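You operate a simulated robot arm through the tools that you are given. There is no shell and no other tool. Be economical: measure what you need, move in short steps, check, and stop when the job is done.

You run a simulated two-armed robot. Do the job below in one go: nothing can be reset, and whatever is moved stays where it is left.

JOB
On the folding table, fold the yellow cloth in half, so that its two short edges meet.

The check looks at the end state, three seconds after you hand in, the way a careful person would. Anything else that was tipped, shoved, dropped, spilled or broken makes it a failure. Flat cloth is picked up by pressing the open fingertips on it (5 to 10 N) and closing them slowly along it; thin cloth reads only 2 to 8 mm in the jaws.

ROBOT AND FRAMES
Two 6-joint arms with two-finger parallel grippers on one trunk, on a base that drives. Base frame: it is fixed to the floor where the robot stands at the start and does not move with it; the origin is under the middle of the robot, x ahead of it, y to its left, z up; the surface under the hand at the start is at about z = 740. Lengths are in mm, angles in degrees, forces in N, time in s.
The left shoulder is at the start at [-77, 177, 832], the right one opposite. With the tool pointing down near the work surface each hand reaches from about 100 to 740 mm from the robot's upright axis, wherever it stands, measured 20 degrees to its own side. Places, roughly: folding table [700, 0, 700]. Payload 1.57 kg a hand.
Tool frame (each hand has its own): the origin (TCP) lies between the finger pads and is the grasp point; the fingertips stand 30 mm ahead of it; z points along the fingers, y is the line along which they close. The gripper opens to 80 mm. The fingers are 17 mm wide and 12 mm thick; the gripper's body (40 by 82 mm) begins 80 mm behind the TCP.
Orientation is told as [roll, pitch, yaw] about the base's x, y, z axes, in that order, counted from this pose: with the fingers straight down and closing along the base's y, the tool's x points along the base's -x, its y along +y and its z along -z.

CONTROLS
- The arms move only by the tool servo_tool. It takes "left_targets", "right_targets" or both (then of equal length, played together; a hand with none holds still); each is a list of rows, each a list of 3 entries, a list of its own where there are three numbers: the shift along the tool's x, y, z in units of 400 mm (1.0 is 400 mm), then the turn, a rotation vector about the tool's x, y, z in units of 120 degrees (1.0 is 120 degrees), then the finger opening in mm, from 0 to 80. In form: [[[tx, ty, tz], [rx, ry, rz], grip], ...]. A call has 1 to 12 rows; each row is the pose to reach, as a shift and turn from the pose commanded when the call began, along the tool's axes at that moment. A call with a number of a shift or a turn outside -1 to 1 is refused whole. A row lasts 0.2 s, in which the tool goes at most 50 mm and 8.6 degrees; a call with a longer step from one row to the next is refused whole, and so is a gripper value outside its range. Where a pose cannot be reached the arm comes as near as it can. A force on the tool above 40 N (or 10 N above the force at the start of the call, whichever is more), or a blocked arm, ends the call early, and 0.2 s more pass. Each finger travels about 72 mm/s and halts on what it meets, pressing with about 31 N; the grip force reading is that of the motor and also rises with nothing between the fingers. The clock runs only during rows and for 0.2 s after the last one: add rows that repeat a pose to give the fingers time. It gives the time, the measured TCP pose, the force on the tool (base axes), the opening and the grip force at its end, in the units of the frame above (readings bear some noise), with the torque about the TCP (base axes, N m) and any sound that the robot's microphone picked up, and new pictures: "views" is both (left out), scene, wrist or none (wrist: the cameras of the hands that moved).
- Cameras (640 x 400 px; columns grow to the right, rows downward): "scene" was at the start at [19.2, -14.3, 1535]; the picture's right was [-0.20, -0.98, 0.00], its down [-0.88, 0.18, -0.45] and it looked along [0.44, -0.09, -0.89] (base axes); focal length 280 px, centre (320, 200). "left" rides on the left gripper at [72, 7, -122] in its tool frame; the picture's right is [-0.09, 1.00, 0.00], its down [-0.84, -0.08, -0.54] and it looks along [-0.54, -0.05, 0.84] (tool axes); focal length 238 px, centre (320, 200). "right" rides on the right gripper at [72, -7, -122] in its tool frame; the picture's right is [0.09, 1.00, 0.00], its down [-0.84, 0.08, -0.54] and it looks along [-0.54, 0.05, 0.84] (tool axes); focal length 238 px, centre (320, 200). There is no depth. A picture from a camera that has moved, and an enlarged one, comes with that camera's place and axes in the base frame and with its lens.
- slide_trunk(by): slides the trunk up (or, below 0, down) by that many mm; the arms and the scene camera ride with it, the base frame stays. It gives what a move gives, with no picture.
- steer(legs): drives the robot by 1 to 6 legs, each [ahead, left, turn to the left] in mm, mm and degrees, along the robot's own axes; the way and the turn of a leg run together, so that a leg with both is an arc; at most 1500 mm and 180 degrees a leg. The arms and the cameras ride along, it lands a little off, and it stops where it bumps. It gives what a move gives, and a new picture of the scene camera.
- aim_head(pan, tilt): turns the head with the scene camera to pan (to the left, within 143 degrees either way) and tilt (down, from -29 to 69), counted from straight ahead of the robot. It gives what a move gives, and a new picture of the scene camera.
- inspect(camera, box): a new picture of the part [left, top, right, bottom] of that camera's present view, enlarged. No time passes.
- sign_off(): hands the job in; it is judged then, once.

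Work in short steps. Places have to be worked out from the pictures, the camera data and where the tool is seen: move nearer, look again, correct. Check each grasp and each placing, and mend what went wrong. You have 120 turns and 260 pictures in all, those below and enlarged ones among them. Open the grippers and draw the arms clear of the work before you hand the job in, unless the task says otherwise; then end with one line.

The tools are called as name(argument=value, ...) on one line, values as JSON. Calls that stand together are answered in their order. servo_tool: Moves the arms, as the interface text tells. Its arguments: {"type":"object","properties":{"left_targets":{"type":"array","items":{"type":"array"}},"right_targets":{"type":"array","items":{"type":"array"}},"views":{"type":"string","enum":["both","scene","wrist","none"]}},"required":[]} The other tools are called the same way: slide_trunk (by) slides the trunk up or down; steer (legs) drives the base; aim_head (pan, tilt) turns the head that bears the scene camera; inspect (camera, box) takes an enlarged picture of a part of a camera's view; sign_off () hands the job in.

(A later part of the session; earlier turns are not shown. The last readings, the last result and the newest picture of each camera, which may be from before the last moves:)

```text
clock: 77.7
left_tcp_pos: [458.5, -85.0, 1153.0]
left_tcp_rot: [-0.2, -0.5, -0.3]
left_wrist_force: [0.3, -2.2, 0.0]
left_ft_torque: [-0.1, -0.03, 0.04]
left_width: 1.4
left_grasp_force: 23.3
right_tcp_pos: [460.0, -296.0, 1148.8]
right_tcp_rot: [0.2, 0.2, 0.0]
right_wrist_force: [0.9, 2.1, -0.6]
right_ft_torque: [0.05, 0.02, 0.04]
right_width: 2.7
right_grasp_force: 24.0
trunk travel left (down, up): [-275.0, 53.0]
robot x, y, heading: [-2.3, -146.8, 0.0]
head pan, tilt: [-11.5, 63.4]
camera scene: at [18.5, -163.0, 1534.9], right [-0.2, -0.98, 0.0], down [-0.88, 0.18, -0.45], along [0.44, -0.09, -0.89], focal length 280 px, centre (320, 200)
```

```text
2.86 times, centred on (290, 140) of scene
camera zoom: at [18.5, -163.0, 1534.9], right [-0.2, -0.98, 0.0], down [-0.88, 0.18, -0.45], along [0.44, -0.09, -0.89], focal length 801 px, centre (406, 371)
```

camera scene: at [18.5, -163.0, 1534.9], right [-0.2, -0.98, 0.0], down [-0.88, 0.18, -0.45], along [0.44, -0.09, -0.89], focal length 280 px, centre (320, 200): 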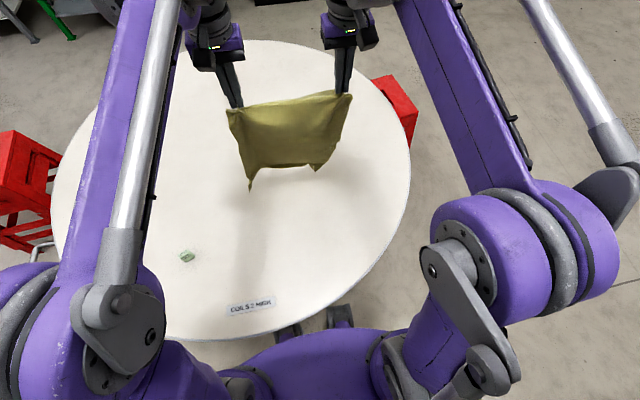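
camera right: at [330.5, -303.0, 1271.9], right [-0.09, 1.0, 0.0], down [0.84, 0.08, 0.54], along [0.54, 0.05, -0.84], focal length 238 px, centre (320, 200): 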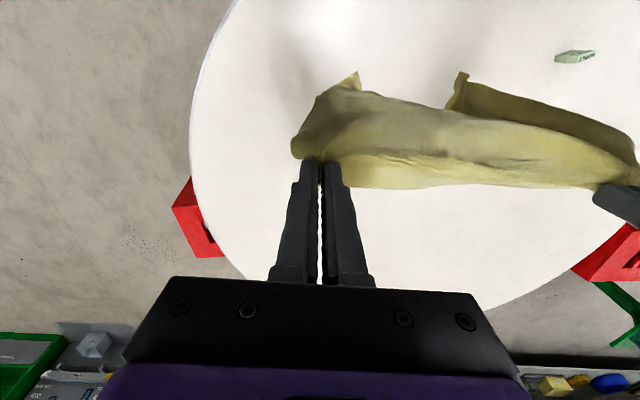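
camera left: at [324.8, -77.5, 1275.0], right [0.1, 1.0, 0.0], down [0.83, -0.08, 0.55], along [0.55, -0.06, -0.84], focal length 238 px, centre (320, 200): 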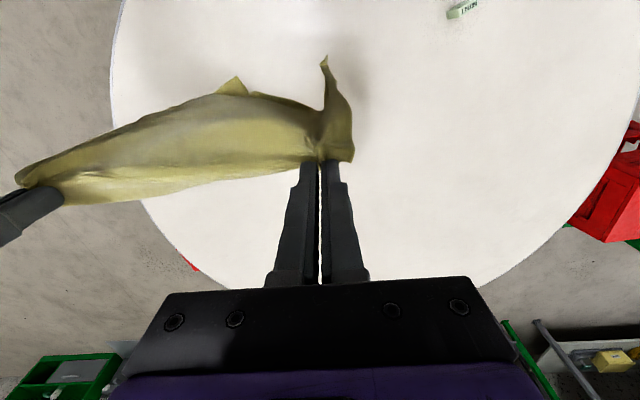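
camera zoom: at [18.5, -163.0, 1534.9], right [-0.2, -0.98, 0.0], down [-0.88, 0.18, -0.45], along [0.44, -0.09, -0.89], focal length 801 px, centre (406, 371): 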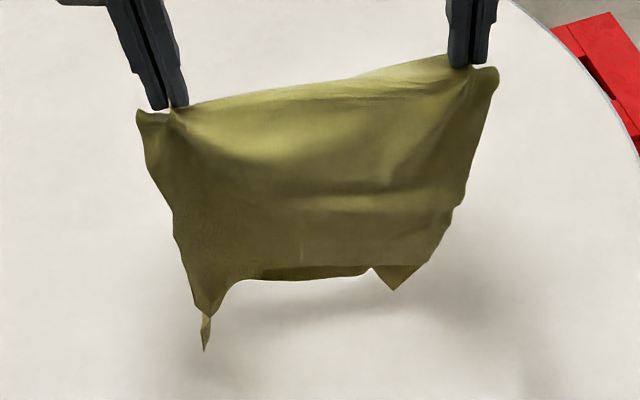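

I let it settle, then lay the lower half by moving diagonally down and toward the robot.

servo_tool(left_targets=[[[0, 0.005, 0], [0, 0, 0], 0], [[0, 0.005, 0], [0, 0, 0], 0], [[0.05, 0.005, 0.035], [0, 0, 0], 0], [[0.105, 0.005, 0.09], [0, 0, 0], 0], [[0.16, 0.005, 0.145], [0, 0, 0], 0], [[0.215, 0.005, 0.2], [0, 0, 0], 0], [[0.27, 0.005, 0.255], [0, 0, 0], 0], [[0.325, 0.005, 0.31], [0, 0, 0], 0], [[0.38, 0.005, 0.365], [0, 0, 0], 0], [[0.435, 0.005, 0.42], [0, 0, 0], 0], [[0.475, 0.005, 0.4725], [0, 0, 0], 0]], right_targets=[[[0, -0.005, 0], [0, 0, 0], 0], [[0, -0.005, 0], [0, 0, 0], 0], [[0.05, -0.005, 0.03], [0, 0, 0], 0], [[0.105, -0.005, 0.08], [0, 0, 0], 0], [[0.16, -0.005, 0.135], [0, 0, 0], 0], [[0.215, -0.005, 0.19], [0, 0, 0], 0], [[0.27, -0.005, 0.245], [0, 0, 0], 0], [[0.325, -0.005, 0.3], [0, 0, 0], 0], [[0.38, -0.005, 0.355], [0, 0, 0], 0], [[0.435, -0.005, 0.41], [0, 0, 0], 0], [[0.475, -0.005, 0.4625], [0, 0, 0], 0]])

inspect(camera="scene", box=[200, 100, 400, 240])

```text
clock: 80.1
left_tcp_pos: [269.6, -82.2, 962.8]
left_tcp_rot: [-0.2, -0.6, -0.2]
left_wrist_force: [-0.6, -4.6, -0.6]
left_ft_torque: [-0.11, -0.03, 0.01]
left_width: 2.0
left_grasp_force: 23.3
right_tcp_pos: [269.8, -298.4, 966.4]
right_tcp_rot: [0.1, 0.2, 0.1]
right_wrist_force: [0.1, 4.4, -0.2]
right_ft_torque: [0.1, 0.0, 0.05]
right_width: 2.5
right_grasp_force: 23.7
trunk travel left (down, up): [-275.0, 53.0]
robot x, y, heading: [-1.3, -147.7, 0.4]
head pan, tilt: [-11.5, 63.4]
camera scene: at [17.8, -163.0, 1535.0], right [-0.2, -0.98, 0.0], down [-0.88, 0.18, -0.45], along [0.44, -0.09, -0.89], focal length 280 px, centre (320, 200)
camera right: at [198.0, -305.0, 1088.1], right [-0.09, 1.0, 0.0], down [0.84, 0.08, 0.54], along [0.54, 0.05, -0.84], focal length 238 px, centre (320, 200)
camera left: at [194.7, -75.2, 1084.6], right [0.1, 1.0, 0.0], down [0.83, -0.08, 0.55], along [0.55, -0.06, -0.84], focal length 238 px, centre (320, 200)
```

scene: 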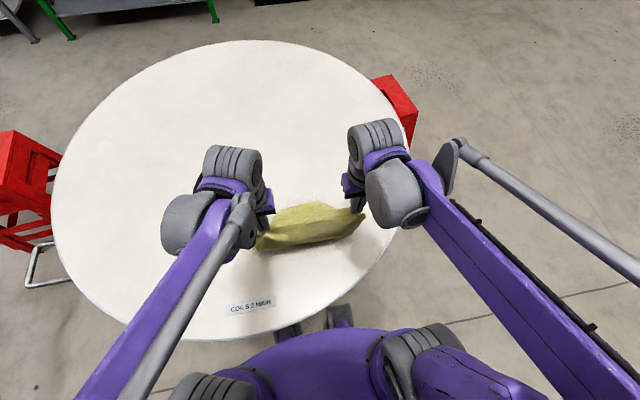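
right: 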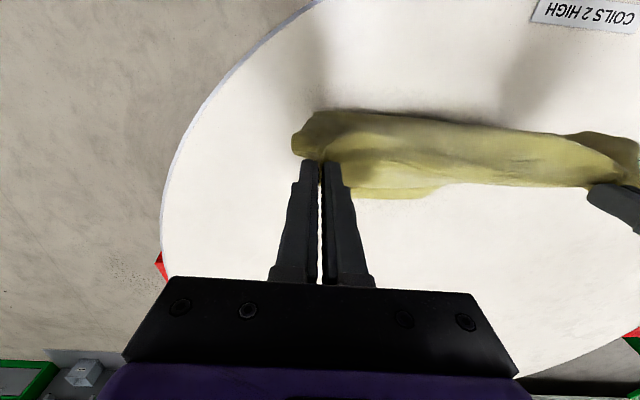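
left: 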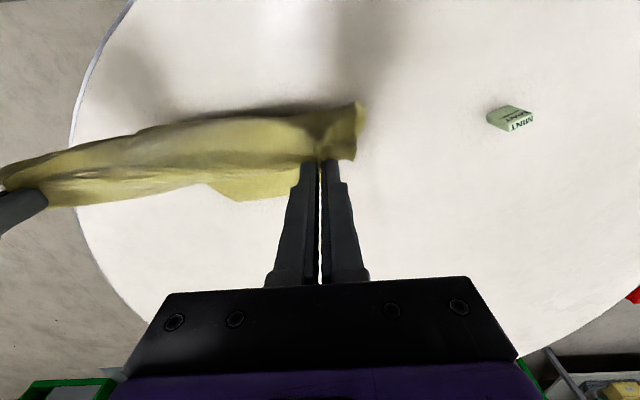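

```text
2.86 times, centred on (300, 170) of scene
camera zoom: at [17.8, -163.0, 1535.0], right [-0.2, -0.98, 0.0], down [-0.88, 0.18, -0.45], along [0.44, -0.09, -0.89], focal length 801 px, centre (377, 286)
```

zoom: 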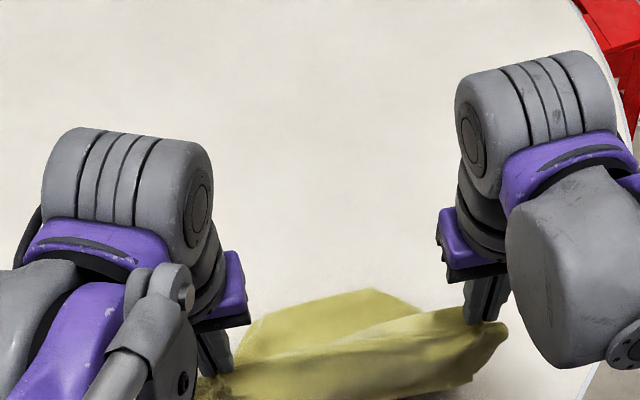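

The lower edge dragged and probably curled. I go back up, shift 80 mm left for more table, raise the trunk, and will repeat with a trailing drag first so the lower edge straightens.

servo_tool(left_targets=[[[-0.05, 0, -0.07], [0, 0, 0], 0], [[-0.11, 0, -0.15], [0, 0, 0], 0], [[-0.18, 0, -0.23], [0, 0, 0], 0], [[-0.25, 0, -0.31], [0, 0, 0], 0], [[-0.32, 0, -0.38], [0, 0, 0], 0], [[-0.4, 0, -0.44], [0, 0, 0], 0], [[-0.475, 0, -0.48], [0, 0, 0], 0]], right_targets=[[[-0.05, 0, -0.07], [0, 0, 0], 0], [[-0.11, 0, -0.15], [0, 0, 0], 0], [[-0.18, 0, -0.23], [0, 0, 0], 0], [[-0.25, 0, -0.31], [0, 0, 0], 0], [[-0.32, 0, -0.38], [0, 0, 0], 0], [[-0.4, 0, -0.44], [0, 0, 0], 0], [[-0.475, 0, -0.48], [0, 0, 0], 0]], views="none")

slide_trunk(by=50)

steer(legs=[[0, 80, 0]])

```text
clock: 81.7
left_tcp_pos: [459.5, -83.3, 1156.4]
left_tcp_rot: [-0.2, -0.4, -0.2]
left_wrist_force: [0.2, -3.9, -0.5]
left_ft_torque: [-0.07, -0.01, 0.04]
left_width: 1.7
left_grasp_force: 23.3
right_tcp_pos: [462.9, -298.5, 1156.0]
right_tcp_rot: [0.1, 0.3, 0.1]
right_wrist_force: [-0.6, 2.5, -0.1]
right_ft_torque: [0.08, 0.05, 0.01]
right_width: 2.6
right_grasp_force: 23.1
trunk travel left (down, up): [-275.0, 53.0]
robot x, y, heading: [-1.8, -147.8, -0.0]
head pan, tilt: [-11.5, 63.4]
```

```text
clock: 82.7
left_tcp_pos: [457.6, -83.6, 1205.9]
left_tcp_rot: [-0.2, -0.4, -0.3]
left_wrist_force: [-0.2, -3.8, 0.2]
left_ft_torque: [-0.09, 0.01, 0.04]
left_width: 1.8
left_grasp_force: 23.6
right_tcp_pos: [460.1, -297.7, 1205.8]
right_tcp_rot: [0.1, 0.2, 0.1]
right_wrist_force: [-0.3, 3.4, -0.2]
right_ft_torque: [0.1, 0.01, 0.0]
right_width: 2.5
right_grasp_force: 24.1
trunk travel left (down, up): [-325.0, 3.0]
robot x, y, heading: [-0.7, -150.5, -0.4]
head pan, tilt: [-11.5, 63.4]
```

```text
clock: 84.0
left_tcp_pos: [457.3, -4.3, 1206.3]
left_tcp_rot: [-0.1, -0.5, -0.2]
left_wrist_force: [0.4, -4.2, -0.2]
left_ft_torque: [-0.11, -0.02, -0.02]
left_width: 1.7
left_grasp_force: 23.6
right_tcp_pos: [461.5, -219.1, 1206.7]
right_tcp_rot: [0.1, 0.2, 0.0]
right_wrist_force: [0.3, 3.6, 0.1]
right_ft_torque: [0.16, -0.02, 0.05]
right_width: 2.6
right_grasp_force: 23.6
trunk travel left (down, up): [-325.0, 3.0]
robot x, y, heading: [1.0, -65.2, 0.1]
head pan, tilt: [-11.5, 63.4]
camera scene: at [16.1, -84.0, 1588.0], right [-0.2, -0.98, 0.0], down [-0.88, 0.18, -0.45], along [0.44, -0.09, -0.89], focal length 280 px, centre (320, 200)
```

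scene: 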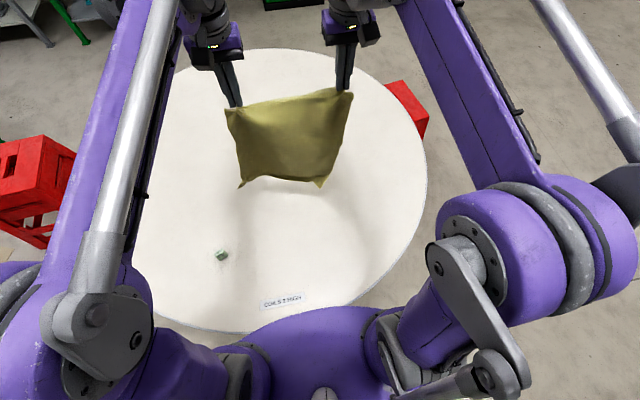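

The sheet now hangs cleanly and straight. I move out, settle, touch down while dragging toward the robot, and begin laying.

servo_tool(left_targets=[[[-0.0775, 0, 0.0375], [0, 0, 0], 0], [[-0.14, 0, 0.0825], [0, 0, 0], 0], [[-0.14, 0, 0.0825], [0, 0, 0], 0], [[-0.14, 0, 0.0825], [0, 0, 0], 0], [[-0.14, 0, 0.0825], [0, 0, 0], 0], [[-0.1025, 0, 0.1375], [0, 0, 0], 0], [[-0.04, 0, 0.1925], [0, 0, 0], 0], [[0.035, 0, 0.2325], [0, 0, 0], 0], [[0.1175, 0, 0.25], [0, 0, 0], 0], [[0.1975, 0, 0.2825], [0, 0, 0], 0], [[0.26, 0, 0.3375], [0, 0, 0], 0], [[0.3225, 0, 0.4], [0, 0, 0], 0]], right_targets=[[[-0.0775, 0, 0.0375], [0, 0, 0], 0], [[-0.14, 0, 0.0825], [0, 0, 0], 0], [[-0.14, 0, 0.0825], [0, 0, 0], 0], [[-0.14, 0, 0.0825], [0, 0, 0], 0], [[-0.14, 0, 0.0825], [0, 0, 0], 0], [[-0.1025, 0, 0.1375], [0, 0, 0], 0], [[-0.04, 0, 0.1925], [0, 0, 0], 0], [[0.035, 0, 0.2325], [0, 0, 0], 0], [[0.1175, 0, 0.25], [0, 0, 0], 0], [[0.1975, 0, 0.2825], [0, 0, 0], 0], [[0.26, 0, 0.3375], [0, 0, 0], 0], [[0.3225, 0, 0.4], [0, 0, 0], 0]])

inspect(camera="scene", box=[200, 90, 380, 230])

```text
clock: 86.6
left_tcp_pos: [328.2, -3.6, 1046.2]
left_tcp_rot: [-0.2, -0.5, -0.3]
left_wrist_force: [-0.3, -3.1, 0.3]
left_ft_torque: [-0.13, 0.0, 0.05]
left_width: 1.7
left_grasp_force: 23.4
right_tcp_pos: [330.6, -218.8, 1046.0]
right_tcp_rot: [0.1, 0.0, 0.1]
right_wrist_force: [0.2, 3.3, -0.5]
right_ft_torque: [0.11, -0.03, 0.03]
right_width: 2.3
right_grasp_force: 23.9
trunk travel left (down, up): [-325.0, 3.0]
robot x, y, heading: [-0.8, -70.8, -0.2]
head pan, tilt: [-11.5, 63.4]
camera scene: at [14.4, -83.5, 1587.9], right [-0.2, -0.98, 0.0], down [-0.88, 0.18, -0.45], along [0.44, -0.09, -0.89], focal length 280 px, centre (320, 200)
camera right: at [258.3, -225.9, 1168.5], right [-0.09, 1.0, 0.0], down [0.84, 0.08, 0.54], along [0.54, 0.05, -0.84], focal length 238 px, centre (320, 200)
camera left: at [255.1, 3.7, 1167.3], right [0.1, 1.0, 0.0], down [0.83, -0.08, 0.55], along [0.55, -0.06, -0.84], focal length 238 px, centre (320, 200)
```

scene: 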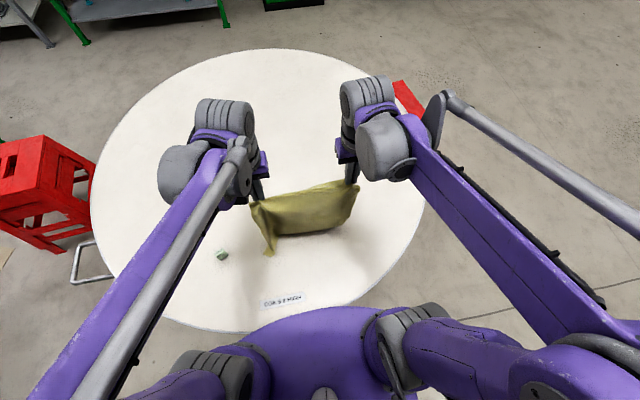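
right: 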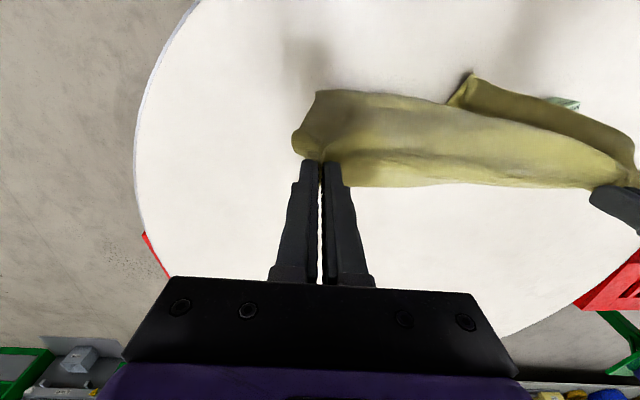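
left: 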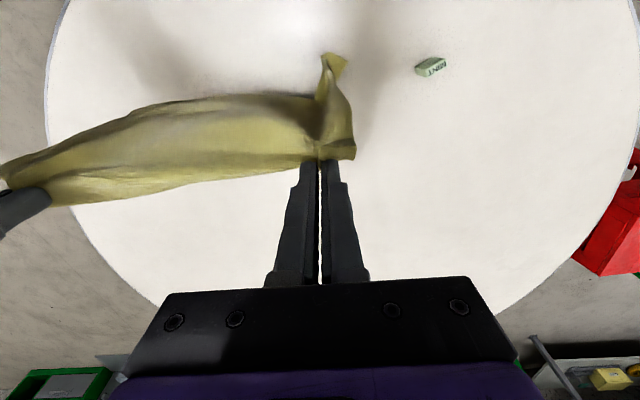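

```text
2.86 times, centred on (290, 160) of scene
camera zoom: at [14.4, -83.5, 1587.9], right [-0.2, -0.98, 0.0], down [-0.88, 0.18, -0.45], along [0.44, -0.09, -0.89], focal length 801 px, centre (406, 314)
```

zoom: 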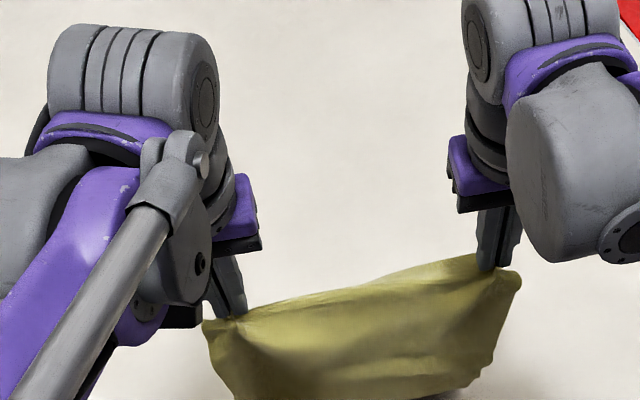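

The body leaves the grips on the robot side, so it hangs biased that way. I tilt the fingers to 65° for a neutral hang (moving outward and up), and will back the base off to get room.

servo_tool(left_targets=[[[-0.04, 0, -0.06], [0, -0.06, 0], 0], [[-0.1, 0, -0.12], [0, -0.12, 0], 0], [[-0.17, 0, -0.17], [0, -0.18, 0], 0], [[-0.24, 0, -0.21], [0, -0.24, 0], 0], [[-0.31, 0, -0.24], [0, -0.3, 0], 0], [[-0.39, 0, -0.26], [0, -0.36, 0], 0], [[-0.47, 0, -0.27], [0, -0.42, 0], 0], [[-0.54, 0, -0.27], [0, -0.48, 0], 0], [[-0.6125, 0, -0.27], [0, -0.5417, 0], 0]], right_targets=[[[-0.04, 0, -0.06], [0, -0.06, 0], 0], [[-0.1, 0, -0.12], [0, -0.12, 0], 0], [[-0.17, 0, -0.17], [0, -0.18, 0], 0], [[-0.24, 0, -0.21], [0, -0.24, 0], 0], [[-0.31, 0, -0.24], [0, -0.3, 0], 0], [[-0.39, 0, -0.26], [0, -0.36, 0], 0], [[-0.47, 0, -0.27], [0, -0.42, 0], 0], [[-0.54, 0, -0.27], [0, -0.48, 0], 0], [[-0.6125, 0, -0.27], [0, -0.5417, 0], 0]], views="none")

steer(legs=[[-200, 0, 0]])

```text
clock: 88.6
left_tcp_pos: [575.9, -3.8, 1154.0]
left_tcp_rot: [-0.3, -65.5, 0.0]
left_wrist_force: [-0.4, -3.6, -0.2]
left_ft_torque: [-0.07, 0.0, -0.05]
left_width: 1.7
left_grasp_force: 23.6
right_tcp_pos: [579.5, -218.7, 1152.8]
right_tcp_rot: [0.2, -64.9, -0.2]
right_wrist_force: [-0.1, 3.7, -0.1]
right_ft_torque: [0.07, 0.03, 0.14]
right_width: 2.5
right_grasp_force: 24.0
trunk travel left (down, up): [-325.0, 3.0]
robot x, y, heading: [1.0, -69.4, -0.1]
head pan, tilt: [-11.5, 63.4]
```

```text
clock: 90.2
left_tcp_pos: [374.7, -5.2, 1156.6]
left_tcp_rot: [-0.3, -65.6, 0.0]
left_wrist_force: [-0.4, -2.8, -0.3]
left_ft_torque: [-0.04, -0.01, -0.07]
left_width: 1.5
left_grasp_force: 23.6
right_tcp_pos: [378.1, -219.8, 1153.7]
right_tcp_rot: [0.2, -64.9, -0.1]
right_wrist_force: [0.1, 3.0, -0.4]
right_ft_torque: [0.05, 0.0, 0.07]
right_width: 2.2
right_grasp_force: 23.6
trunk travel left (down, up): [-325.0, 3.0]
robot x, y, heading: [-200.6, -70.8, -0.1]
head pan, tilt: [-11.5, 63.4]
camera scene: at [-182.9, -83.5, 1588.2], right [-0.2, -0.98, 0.0], down [-0.88, 0.18, -0.45], along [0.44, -0.09, -0.89], focal length 280 px, centre (320, 200)
```

scene: 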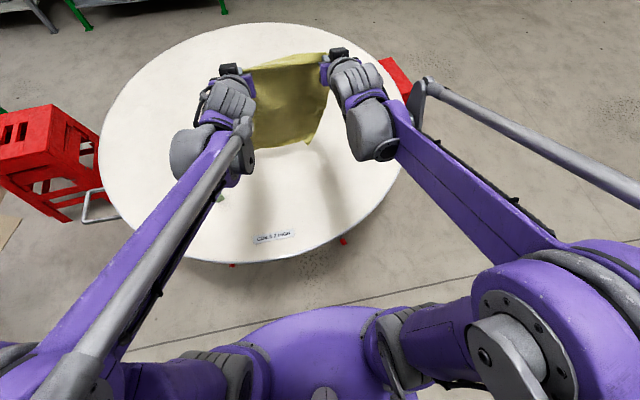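

With the tilt the sheet hangs straight. I extend 70 mm, settle, then begin laying the lower half toward the robot.

servo_tool(left_targets=[[[-0.037, 0, 0.079], [0, 0, 0], 0], [[-0.0695, 0, 0.161], [0, 0, 0], 0], [[-0.0695, 0, 0.161], [0, 0, 0], 0], [[-0.0695, 0, 0.161], [0, 0, 0], 0], [[-0.0695, 0, 0.161], [0, 0, 0], 0], [[-0.014, 0, 0.159], [0, 0, 0], 0], [[0.045, 0, 0.14], [0, 0, 0], 0], [[0.105, 0, 0.112], [0, 0, 0], 0], [[0.1765, 0, 0.077], [0, 0, 0], 0], [[0.254, 0, 0.047], [0, 0, 0], 0], [[0.334, 0, 0.018], [0, 0, 0], 0], [[0.4135, 0, -0.011], [0, 0, 0], 0]], right_targets=[[[-0.037, 0, 0.079], [0, 0, 0], 0], [[-0.0695, 0, 0.161], [0, 0, 0], 0], [[-0.0695, 0, 0.161], [0, 0, 0], 0], [[-0.0695, 0, 0.161], [0, 0, 0], 0], [[-0.0695, 0, 0.161], [0, 0, 0], 0], [[-0.014, 0, 0.159], [0, 0, 0], 0], [[0.045, 0, 0.14], [0, 0, 0], 0], [[0.105, 0, 0.112], [0, 0, 0], 0], [[0.1765, 0, 0.077], [0, 0, 0], 0], [[0.254, 0, 0.047], [0, 0, 0], 0], [[0.334, 0, 0.018], [0, 0, 0], 0], [[0.4135, 0, -0.011], [0, 0, 0], 0]])

inspect(camera="scene", box=[200, 60, 380, 200])

```text
clock: 92.8
left_tcp_pos: [298.7, -4.9, 1005.7]
left_tcp_rot: [-0.3, -65.4, -0.1]
left_wrist_force: [0.3, -3.0, -0.9]
left_ft_torque: [-0.06, -0.01, -0.05]
left_width: 1.7
left_grasp_force: 22.7
right_tcp_pos: [300.3, -218.7, 1005.9]
right_tcp_rot: [0.2, -64.9, -0.1]
right_wrist_force: [-0.8, 3.1, 0.1]
right_ft_torque: [0.05, 0.02, 0.12]
right_width: 2.2
right_grasp_force: 24.0
trunk travel left (down, up): [-325.0, 3.0]
robot x, y, heading: [-201.2, -68.1, -0.2]
head pan, tilt: [-11.5, 63.4]
camera scene: at [-184.0, -83.6, 1587.9], right [-0.2, -0.98, 0.0], down [-0.88, 0.18, -0.45], along [0.44, -0.09, -0.89], focal length 280 px, centre (320, 200)
camera right: at [161.1, -225.4, 993.0], right [-0.04, 1.0, -0.08], down [-0.14, 0.08, 0.99], along [0.99, 0.05, 0.13], focal length 238 px, centre (320, 200)
camera left: at [157.9, 2.2, 991.7], right [0.05, 1.0, 0.08], down [-0.15, -0.07, 0.99], along [0.99, -0.06, 0.14], focal length 238 px, centre (320, 200)
```

scene: 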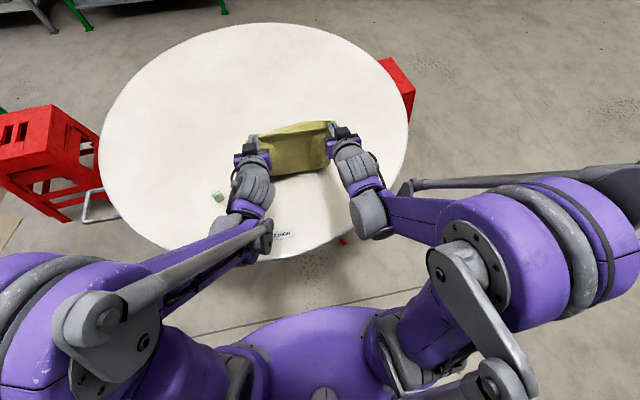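
right: 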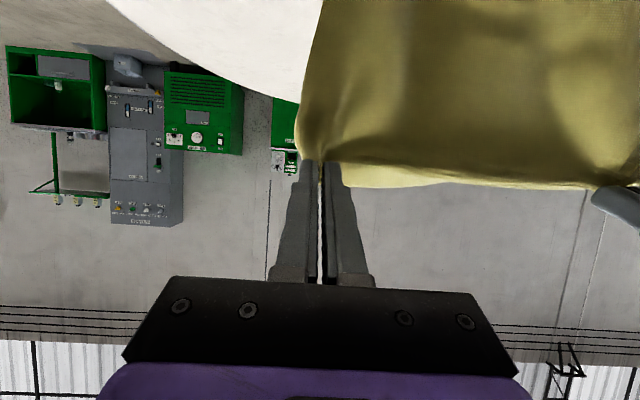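
left: 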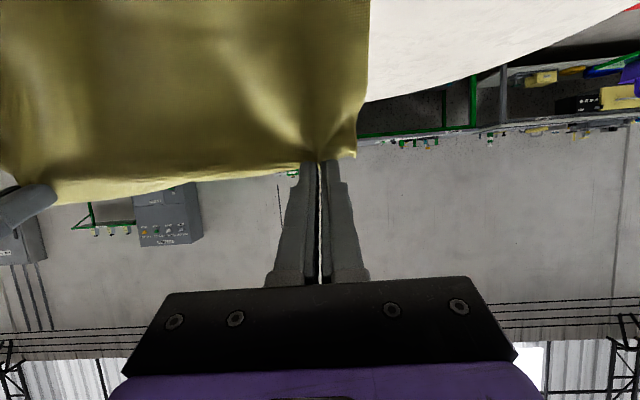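

```text
2.86 times, centred on (290, 130) of scene
camera zoom: at [-184.0, -83.6, 1587.9], right [-0.2, -0.98, 0.0], down [-0.88, 0.18, -0.45], along [0.44, -0.09, -0.89], focal length 801 px, centre (406, 400)
```

zoom: 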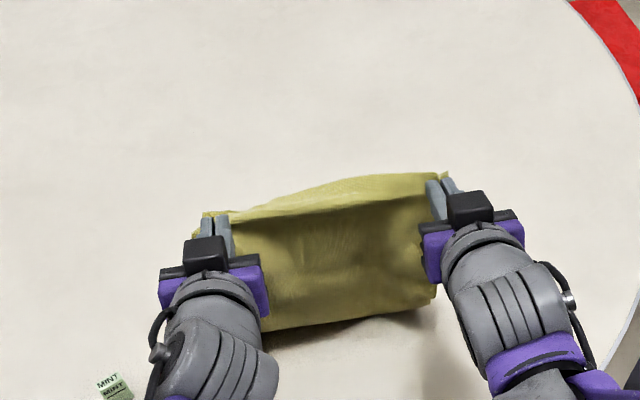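

No tails toward the robot this time. I continue down to the crease position.

servo_tool(left_targets=[[[0.08, 0, -0.029], [0, 0, 0], 0], [[0.153, 0, -0.0555], [0, 0, 0], 0], [[0.2105, 0, -0.073], [0, 0, 0], 0]], right_targets=[[[0.08, 0, -0.029], [0, 0, 0], 0], [[0.153, 0, -0.0555], [0, 0, 0], 0], [[0.2105, 0, -0.073], [0, 0, 0], 0]], views="none")

inspect(camera="scene", box=[220, 90, 360, 190])

```text
clock: 93.6
left_tcp_pos: [241.9, -7.5, 950.7]
left_tcp_rot: [-0.5, -65.3, 0.0]
left_wrist_force: [0.8, -1.7, 0.1]
left_ft_torque: [-0.04, -0.02, -0.06]
left_width: 1.6
left_grasp_force: 23.5
left hand out of reach, approached as far as the arm can: row 3
right_tcp_pos: [243.0, -218.7, 953.8]
right_tcp_rot: [0.2, -64.7, -0.3]
right_wrist_force: [-1.0, 1.9, 0.4]
right_ft_torque: [0.04, 0.01, 0.11]
right_width: 2.3
right_grasp_force: 24.5
right hand out of reach, approached as far as the arm can: row 3
trunk travel left (down, up): [-325.0, 3.0]
robot x, y, heading: [-200.5, -70.2, -0.3]
head pan, tilt: [-11.5, 63.4]
```

```text
4.00 times, centred on (290, 140) of scene
camera zoom: at [-184.1, -83.5, 1588.0], right [-0.2, -0.98, 0.0], down [-0.88, 0.18, -0.45], along [0.44, -0.09, -0.89], focal length 1122 px, centre (440, 440)
```

zoom: 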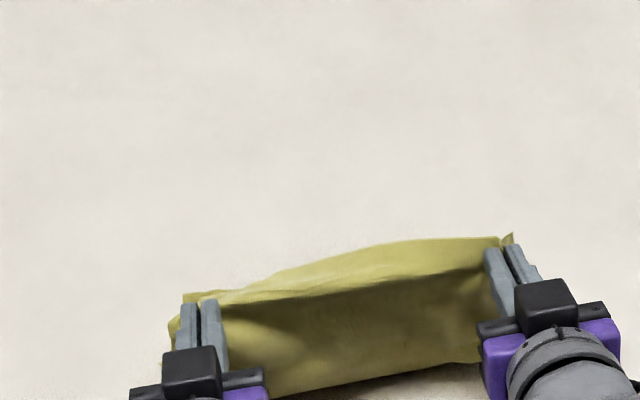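

The far (lower) edge lies at x≈430–440, as wanted. The crease should be at ≈243, so I drive back 25 mm.

steer(legs=[[-28, 0, 0]])

inspect(camera="scene", box=[220, 70, 360, 170])

inspect(camera="left", box=[0, 0, 640, 400])

```text
clock: 94.5
left_tcp_pos: [218.9, -5.0, 950.1]
left_tcp_rot: [-0.3, -65.3, -0.1]
left_wrist_force: [0.6, -2.4, 0.7]
left_ft_torque: [-0.04, 0.03, -0.04]
left_width: 1.6
left_grasp_force: 23.0
right_tcp_pos: [219.2, -218.0, 954.0]
right_tcp_rot: [0.2, -64.7, -0.2]
right_wrist_force: [0.6, 2.9, -0.4]
right_ft_torque: [0.06, 0.03, 0.07]
right_width: 2.5
right_grasp_force: 24.4
trunk travel left (down, up): [-325.0, 3.0]
robot x, y, heading: [-229.5, -72.3, -0.0]
head pan, tilt: [-11.5, 63.4]
camera scene: at [-207.9, -83.5, 1588.4], right [-0.2, -0.98, 0.0], down [-0.88, 0.18, -0.45], along [0.44, -0.09, -0.9], focal length 280 px, centre (320, 200)
```

scene: 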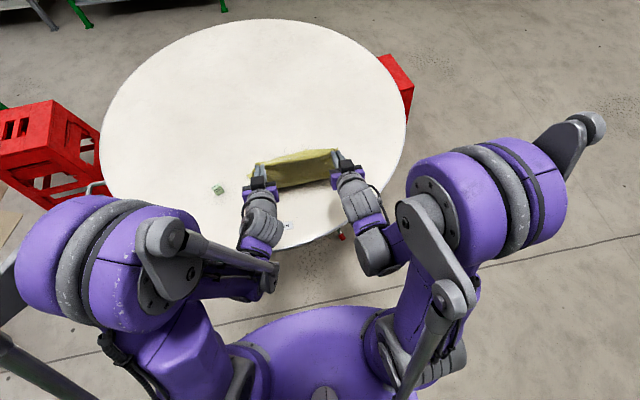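

```text
4.00 times, centred on (290, 120) of scene
camera zoom: at [-207.9, -83.5, 1588.4], right [-0.2, -0.98, 0.0], down [-0.88, 0.18, -0.45], along [0.44, -0.09, -0.9], focal length 1122 px, centre (440, 520)
```

zoom: 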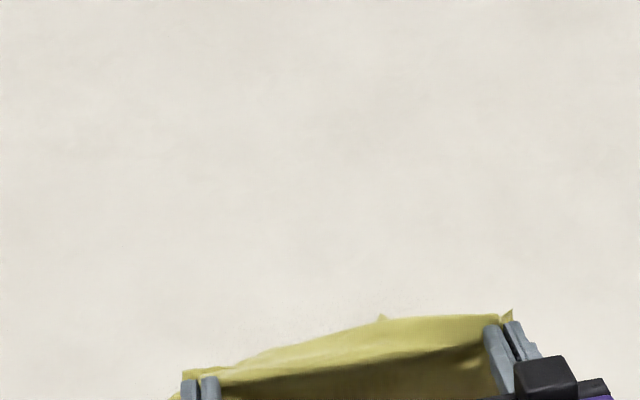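

```text
1.00 times, centred on (320, 200) of left (not enlarged: the box is as wide or as high as the picture)
camera zoom: at [76.1, 1.1, 936.4], right [0.05, 1.0, 0.08], down [-0.14, -0.07, 0.99], along [0.99, -0.06, 0.14], focal length 238 px, centre (320, 200)
```

zoom: 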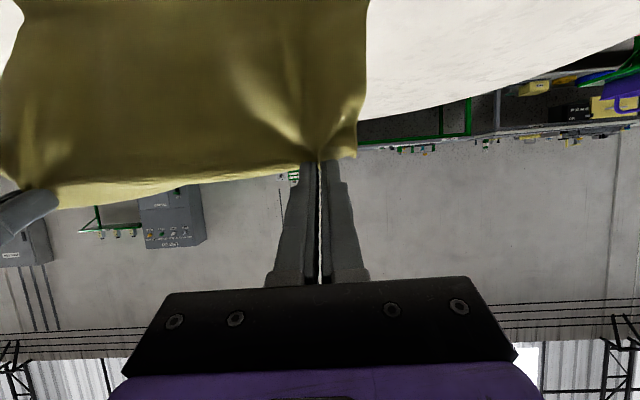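

The lower edge is bowed and I can't see it well. With the 65° tilt the opposite order should be cleaner: hang, lay the lower half while moving away, then bring the held edge back and drop it from some height so it falls open. I lift again first.

servo_tool(left_targets=[[[-0.103, 0, -0.004], [0, 0, 0], 0], [[-0.206, 0, -0.002], [0, 0, 0], 0], [[-0.3055, 0, -0.0075], [0, 0, 0], 0], [[-0.3945, 0, -0.035], [0, 0, 0], 0], [[-0.478, 0, -0.0745], [0, 0, 0], 0], [[-0.534, 0, -0.114], [0, 0, 0], 0], [[-0.529, 0, -0.1255], [0, 0, 0], 0], [[-0.529, 0, -0.1255], [0, 0, 0], 0], [[-0.529, 0, -0.1255], [0, 0, 0], 0], [[-0.529, 0, -0.1255], [0, 0, 0], 0]], right_targets=[[[-0.103, 0, -0.004], [0, 0, 0], 0], [[-0.206, 0, -0.002], [0, 0, 0], 0], [[-0.3055, 0, -0.0075], [0, 0, 0], 0], [[-0.3945, 0, -0.035], [0, 0, 0], 0], [[-0.478, 0, -0.0745], [0, 0, 0], 0], [[-0.534, 0, -0.114], [0, 0, 0], 0], [[-0.529, 0, -0.1255], [0, 0, 0], 0], [[-0.529, 0, -0.1255], [0, 0, 0], 0], [[-0.529, 0, -0.1255], [0, 0, 0], 0], [[-0.529, 0, -0.1255], [0, 0, 0], 0]], views="scene")

inspect(camera="scene", box=[200, 60, 380, 200])

```text
clock: 96.7
left_tcp_pos: [258.4, -6.3, 1164.6]
left_tcp_rot: [-0.5, -65.4, 0.0]
left_wrist_force: [-0.5, -2.2, 0.3]
left_ft_torque: [-0.05, -0.01, -0.04]
left_width: 1.9
left_grasp_force: 23.6
right_tcp_pos: [261.4, -218.5, 1167.4]
right_tcp_rot: [0.2, -64.7, -0.1]
right_wrist_force: [0.1, 1.9, -0.1]
right_ft_torque: [0.04, 0.0, 0.08]
right_width: 2.2
right_grasp_force: 23.8
trunk travel left (down, up): [-325.0, 3.0]
robot x, y, heading: [-228.8, -67.5, -0.3]
head pan, tilt: [-11.5, 63.4]
camera scene: at [-210.9, -83.5, 1588.0], right [-0.2, -0.98, 0.0], down [-0.88, 0.18, -0.45], along [0.44, -0.09, -0.89], focal length 280 px, centre (320, 200)
```

scene: 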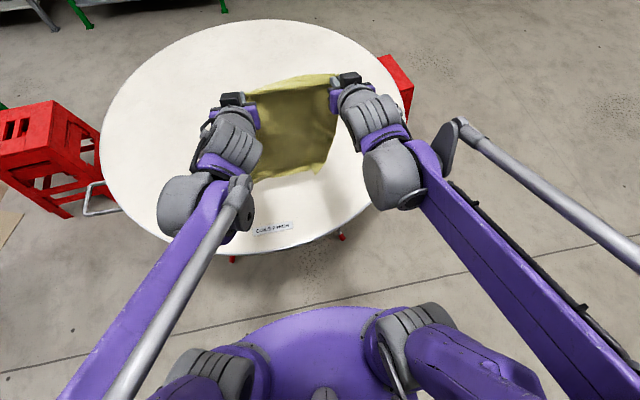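

```text
2.86 times, centred on (290, 130) of scene
camera zoom: at [-210.9, -83.5, 1588.0], right [-0.2, -0.98, 0.0], down [-0.88, 0.18, -0.45], along [0.44, -0.09, -0.89], focal length 801 px, centre (406, 400)
```

zoom: 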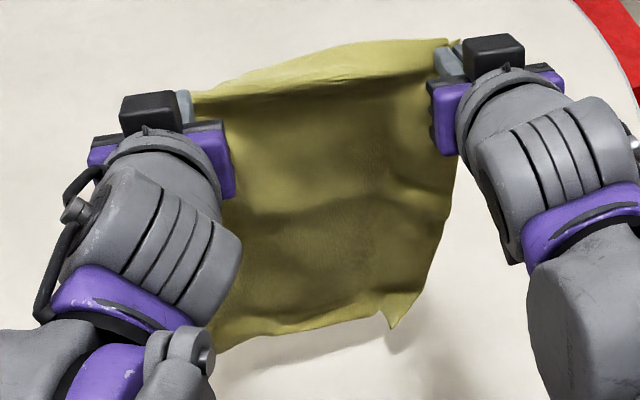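

It hangs free again with the bottom edge near x≈290. I lay the lower half while moving away from the robot.

servo_tool(left_targets=[[[0.0445, 0, 0.0345], [0, 0, 0], 0], [[0.0815, 0, 0.074], [0, 0, 0], 0], [[0.106, 0, 0.127], [0, 0, 0], 0], [[0.124, 0, 0.19], [0, 0, 0], 0], [[0.1515, 0, 0.2665], [0, 0, 0], 0], [[0.1805, 0, 0.346], [0, 0, 0], 0], [[0.2095, 0, 0.426], [0, 0, 0], 0], [[0.238, 0, 0.506], [0, 0, 0], 0], [[0.265, 0, 0.579], [0, 0, 0], 0], [[0.289, 0, 0.634], [0, 0, 0], 0], [[0.312, 0, 0.6725], [0, 0, 0], 0]], right_targets=[[[0.0445, 0, 0.0345], [0, 0, 0], 0], [[0.0815, 0, 0.074], [0, 0, 0], 0], [[0.106, 0, 0.127], [0, 0, 0], 0], [[0.124, 0, 0.19], [0, 0, 0], 0], [[0.1515, 0, 0.2665], [0, 0, 0], 0], [[0.1805, 0, 0.346], [0, 0, 0], 0], [[0.2095, 0, 0.426], [0, 0, 0], 0], [[0.238, 0, 0.506], [0, 0, 0], 0], [[0.265, 0, 0.579], [0, 0, 0], 0], [[0.289, 0, 0.634], [0, 0, 0], 0], [[0.312, 0, 0.6725], [0, 0, 0], 0]], views="scene")

inspect(camera="scene", box=[220, 80, 380, 200])

```text
clock: 99.0
left_tcp_pos: [451.3, -9.1, 937.6]
left_tcp_rot: [-0.4, -65.3, 0.0]
left_wrist_force: [0.2, -1.6, 0.6]
left_ft_torque: [-0.01, 0.0, -0.02]
left_width: 1.8
left_grasp_force: 23.2
right_tcp_pos: [452.9, -220.1, 937.4]
right_tcp_rot: [0.3, -64.8, -0.3]
right_wrist_force: [-0.7, 1.9, -0.9]
right_ft_torque: [0.04, 0.02, 0.06]
right_width: 2.3
right_grasp_force: 23.9
trunk travel left (down, up): [-325.0, 3.0]
robot x, y, heading: [-229.7, -68.8, -0.1]
head pan, tilt: [-11.5, 63.4]
camera scene: at [-209.9, -83.5, 1588.0], right [-0.2, -0.98, 0.0], down [-0.88, 0.18, -0.45], along [0.44, -0.09, -0.89], focal length 280 px, centre (320, 200)
```

scene: 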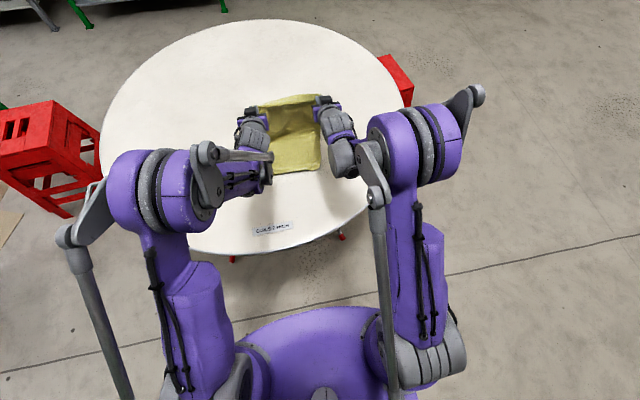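

```text
3.33 times, centred on (300, 140) of scene
camera zoom: at [-209.9, -83.5, 1588.0], right [-0.2, -0.98, 0.0], down [-0.88, 0.18, -0.45], along [0.44, -0.09, -0.89], focal length 935 px, centre (387, 400)
```

zoom: 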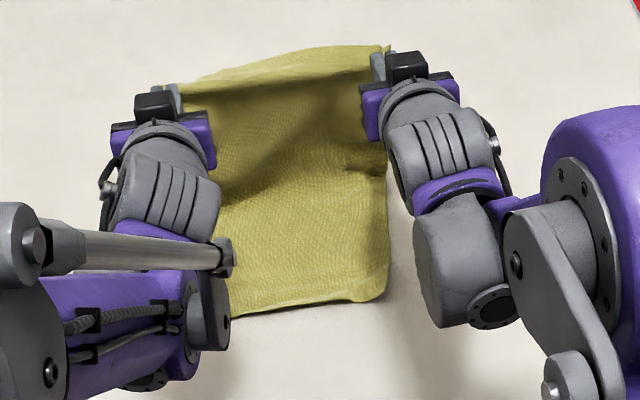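

The lower half is laid flat on the near side. I check the near corners with the wrist cameras.

inspect(camera="left", box=[0, 0, 640, 400])

inspect(camera="right", box=[0, 0, 640, 400])

inspect(camera="scene", box=[250, 130, 340, 190])

```text
1.00 times, centred on (320, 200) of left (not enlarged: the box is as wide or as high as the picture)
camera zoom: at [309.9, -0.8, 923.5], right [0.05, 1.0, 0.08], down [-0.14, -0.07, 0.99], along [0.99, -0.06, 0.14], focal length 238 px, centre (320, 200)
```

zoom: 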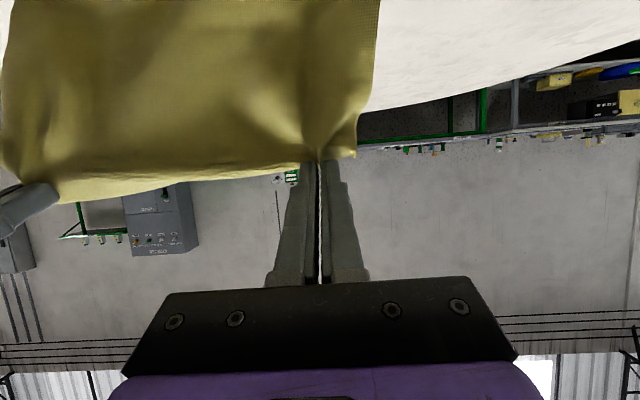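

```text
1.00 times, centred on (320, 200) of right (not enlarged: the box is as wide or as high as the picture)
camera zoom: at [312.4, -226.0, 924.6], right [-0.04, 1.0, -0.08], down [-0.13, 0.08, 0.99], along [0.99, 0.05, 0.13], focal length 238 px, centre (320, 200)
```

zoom: 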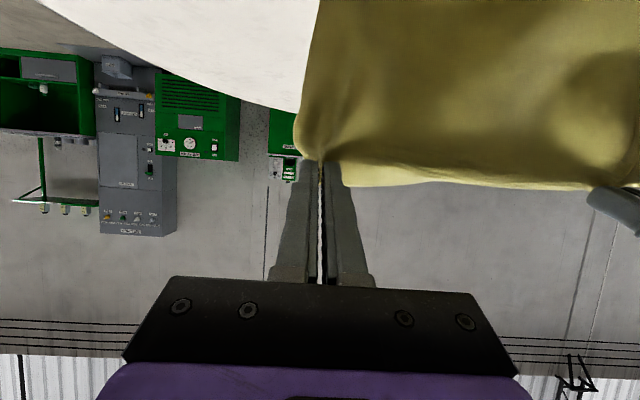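

```text
6.67 times, centred on (295, 160) of scene
camera zoom: at [-209.9, -83.5, 1588.0], right [-0.2, -0.98, 0.0], down [-0.88, 0.18, -0.45], along [0.44, -0.09, -0.89], focal length 1870 px, centre (487, 467)
```

zoom: 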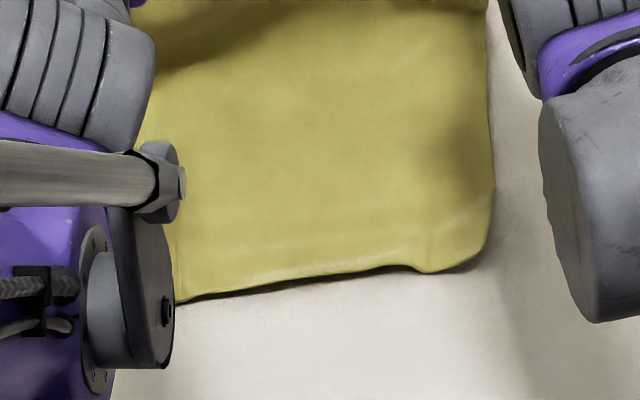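

The right near corner (and a strip of that edge) is folded under. Dragging the sheet away should pull it out straight, so I drive forward 150 mm.

steer(legs=[[150, 0, 0]])

inspect(camera="scene", box=[220, 100, 380, 220])

```text
clock: 100.4
left_tcp_pos: [598.4, -9.3, 938.4]
left_tcp_rot: [-0.4, -65.4, -0.1]
left_wrist_force: [0.3, -1.9, -0.1]
left_ft_torque: [-0.03, 0.0, -0.02]
left_width: 1.5
left_grasp_force: 23.6
right_tcp_pos: [600.8, -219.9, 936.9]
right_tcp_rot: [0.1, -64.6, -0.2]
right_wrist_force: [-0.7, 1.7, -1.7]
right_ft_torque: [0.05, 0.0, 0.02]
right_width: 2.3
right_grasp_force: 24.0
trunk travel left (down, up): [-325.0, 3.0]
robot x, y, heading: [-81.7, -70.1, -0.2]
head pan, tilt: [-11.5, 63.4]
camera scene: at [-62.9, -83.7, 1587.7], right [-0.2, -0.98, 0.0], down [-0.88, 0.18, -0.45], along [0.44, -0.09, -0.89], focal length 280 px, centre (320, 200)
```

scene: 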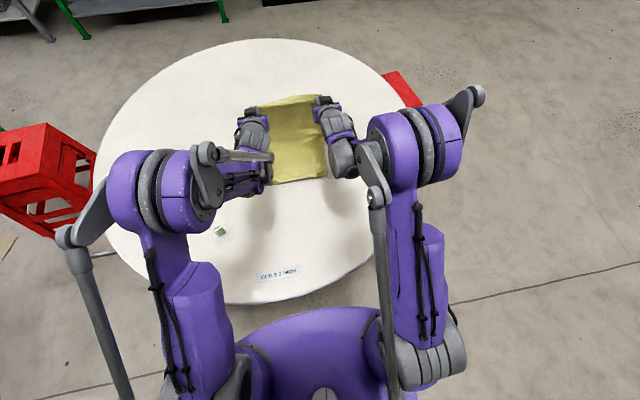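

```text
3.33 times, centred on (300, 160) of scene
camera zoom: at [-62.9, -83.7, 1587.7], right [-0.2, -0.98, 0.0], down [-0.88, 0.18, -0.45], along [0.44, -0.09, -0.89], focal length 935 px, centre (387, 333)
```

zoom: 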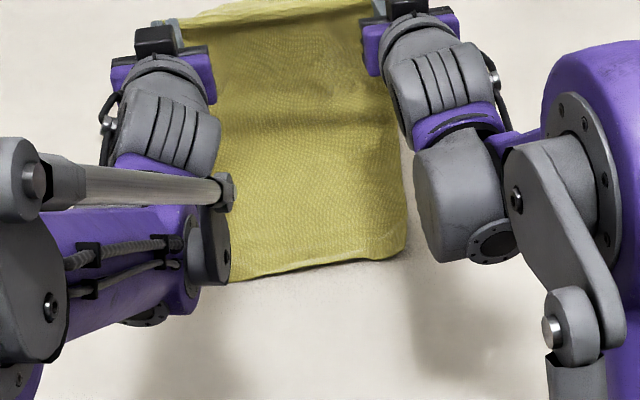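

Better: full length is out now. I check the right-hand corner closely.

inspect(camera="scene", box=[270, 110, 350, 190])

```text
5.00 times, centred on (310, 150) of scene
camera zoom: at [-62.9, -83.7, 1587.7], right [-0.2, -0.98, 0.0], down [-0.88, 0.18, -0.45], along [0.44, -0.09, -0.89], focal length 1402 px, centre (370, 450)
```

zoom: 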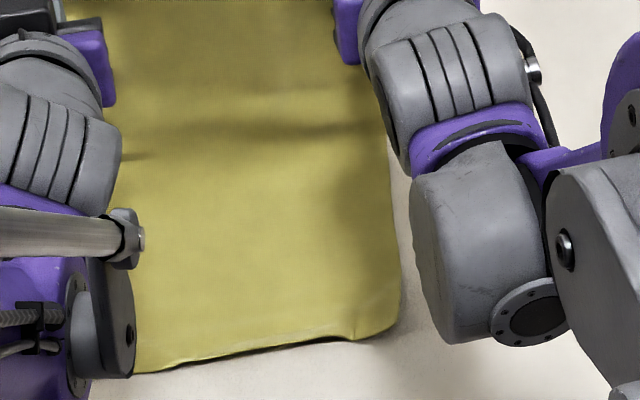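

A small tuck remains at the right corner. I drag another 80 mm, which also leaves the arms in good range for the fold back.

steer(legs=[[80, 0, 0]])

inspect(camera="scene", box=[250, 100, 350, 200])

```text
clock: 101.5
left_tcp_pos: [677.2, -8.7, 936.8]
left_tcp_rot: [-0.4, -65.3, -0.1]
left_wrist_force: [-0.5, -0.7, 0.2]
left_ft_torque: [0.01, 0.0, -0.01]
left_width: 1.5
left_grasp_force: 23.8
right_tcp_pos: [678.4, -219.3, 937.2]
right_tcp_rot: [0.2, -64.7, -0.2]
right_wrist_force: [-0.2, 1.2, 1.0]
right_ft_torque: [0.03, 0.05, 0.06]
right_width: 2.6
right_grasp_force: 24.0
trunk travel left (down, up): [-325.0, 3.0]
robot x, y, heading: [-1.3, -64.7, 0.0]
head pan, tilt: [-11.5, 63.4]
camera scene: at [16.0, -83.9, 1587.6], right [-0.2, -0.98, 0.0], down [-0.88, 0.18, -0.45], along [0.44, -0.09, -0.89], focal length 280 px, centre (320, 200)
```

scene: 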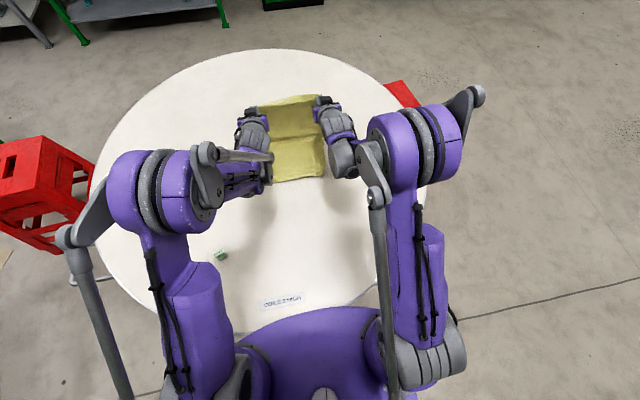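

```text
4.00 times, centred on (300, 150) of scene
camera zoom: at [16.0, -83.9, 1587.6], right [-0.2, -0.98, 0.0], down [-0.88, 0.18, -0.45], along [0.44, -0.09, -0.89], focal length 1122 px, centre (400, 400)
```

zoom: 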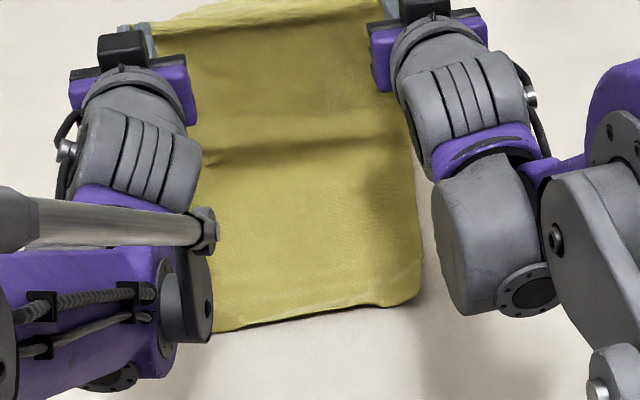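

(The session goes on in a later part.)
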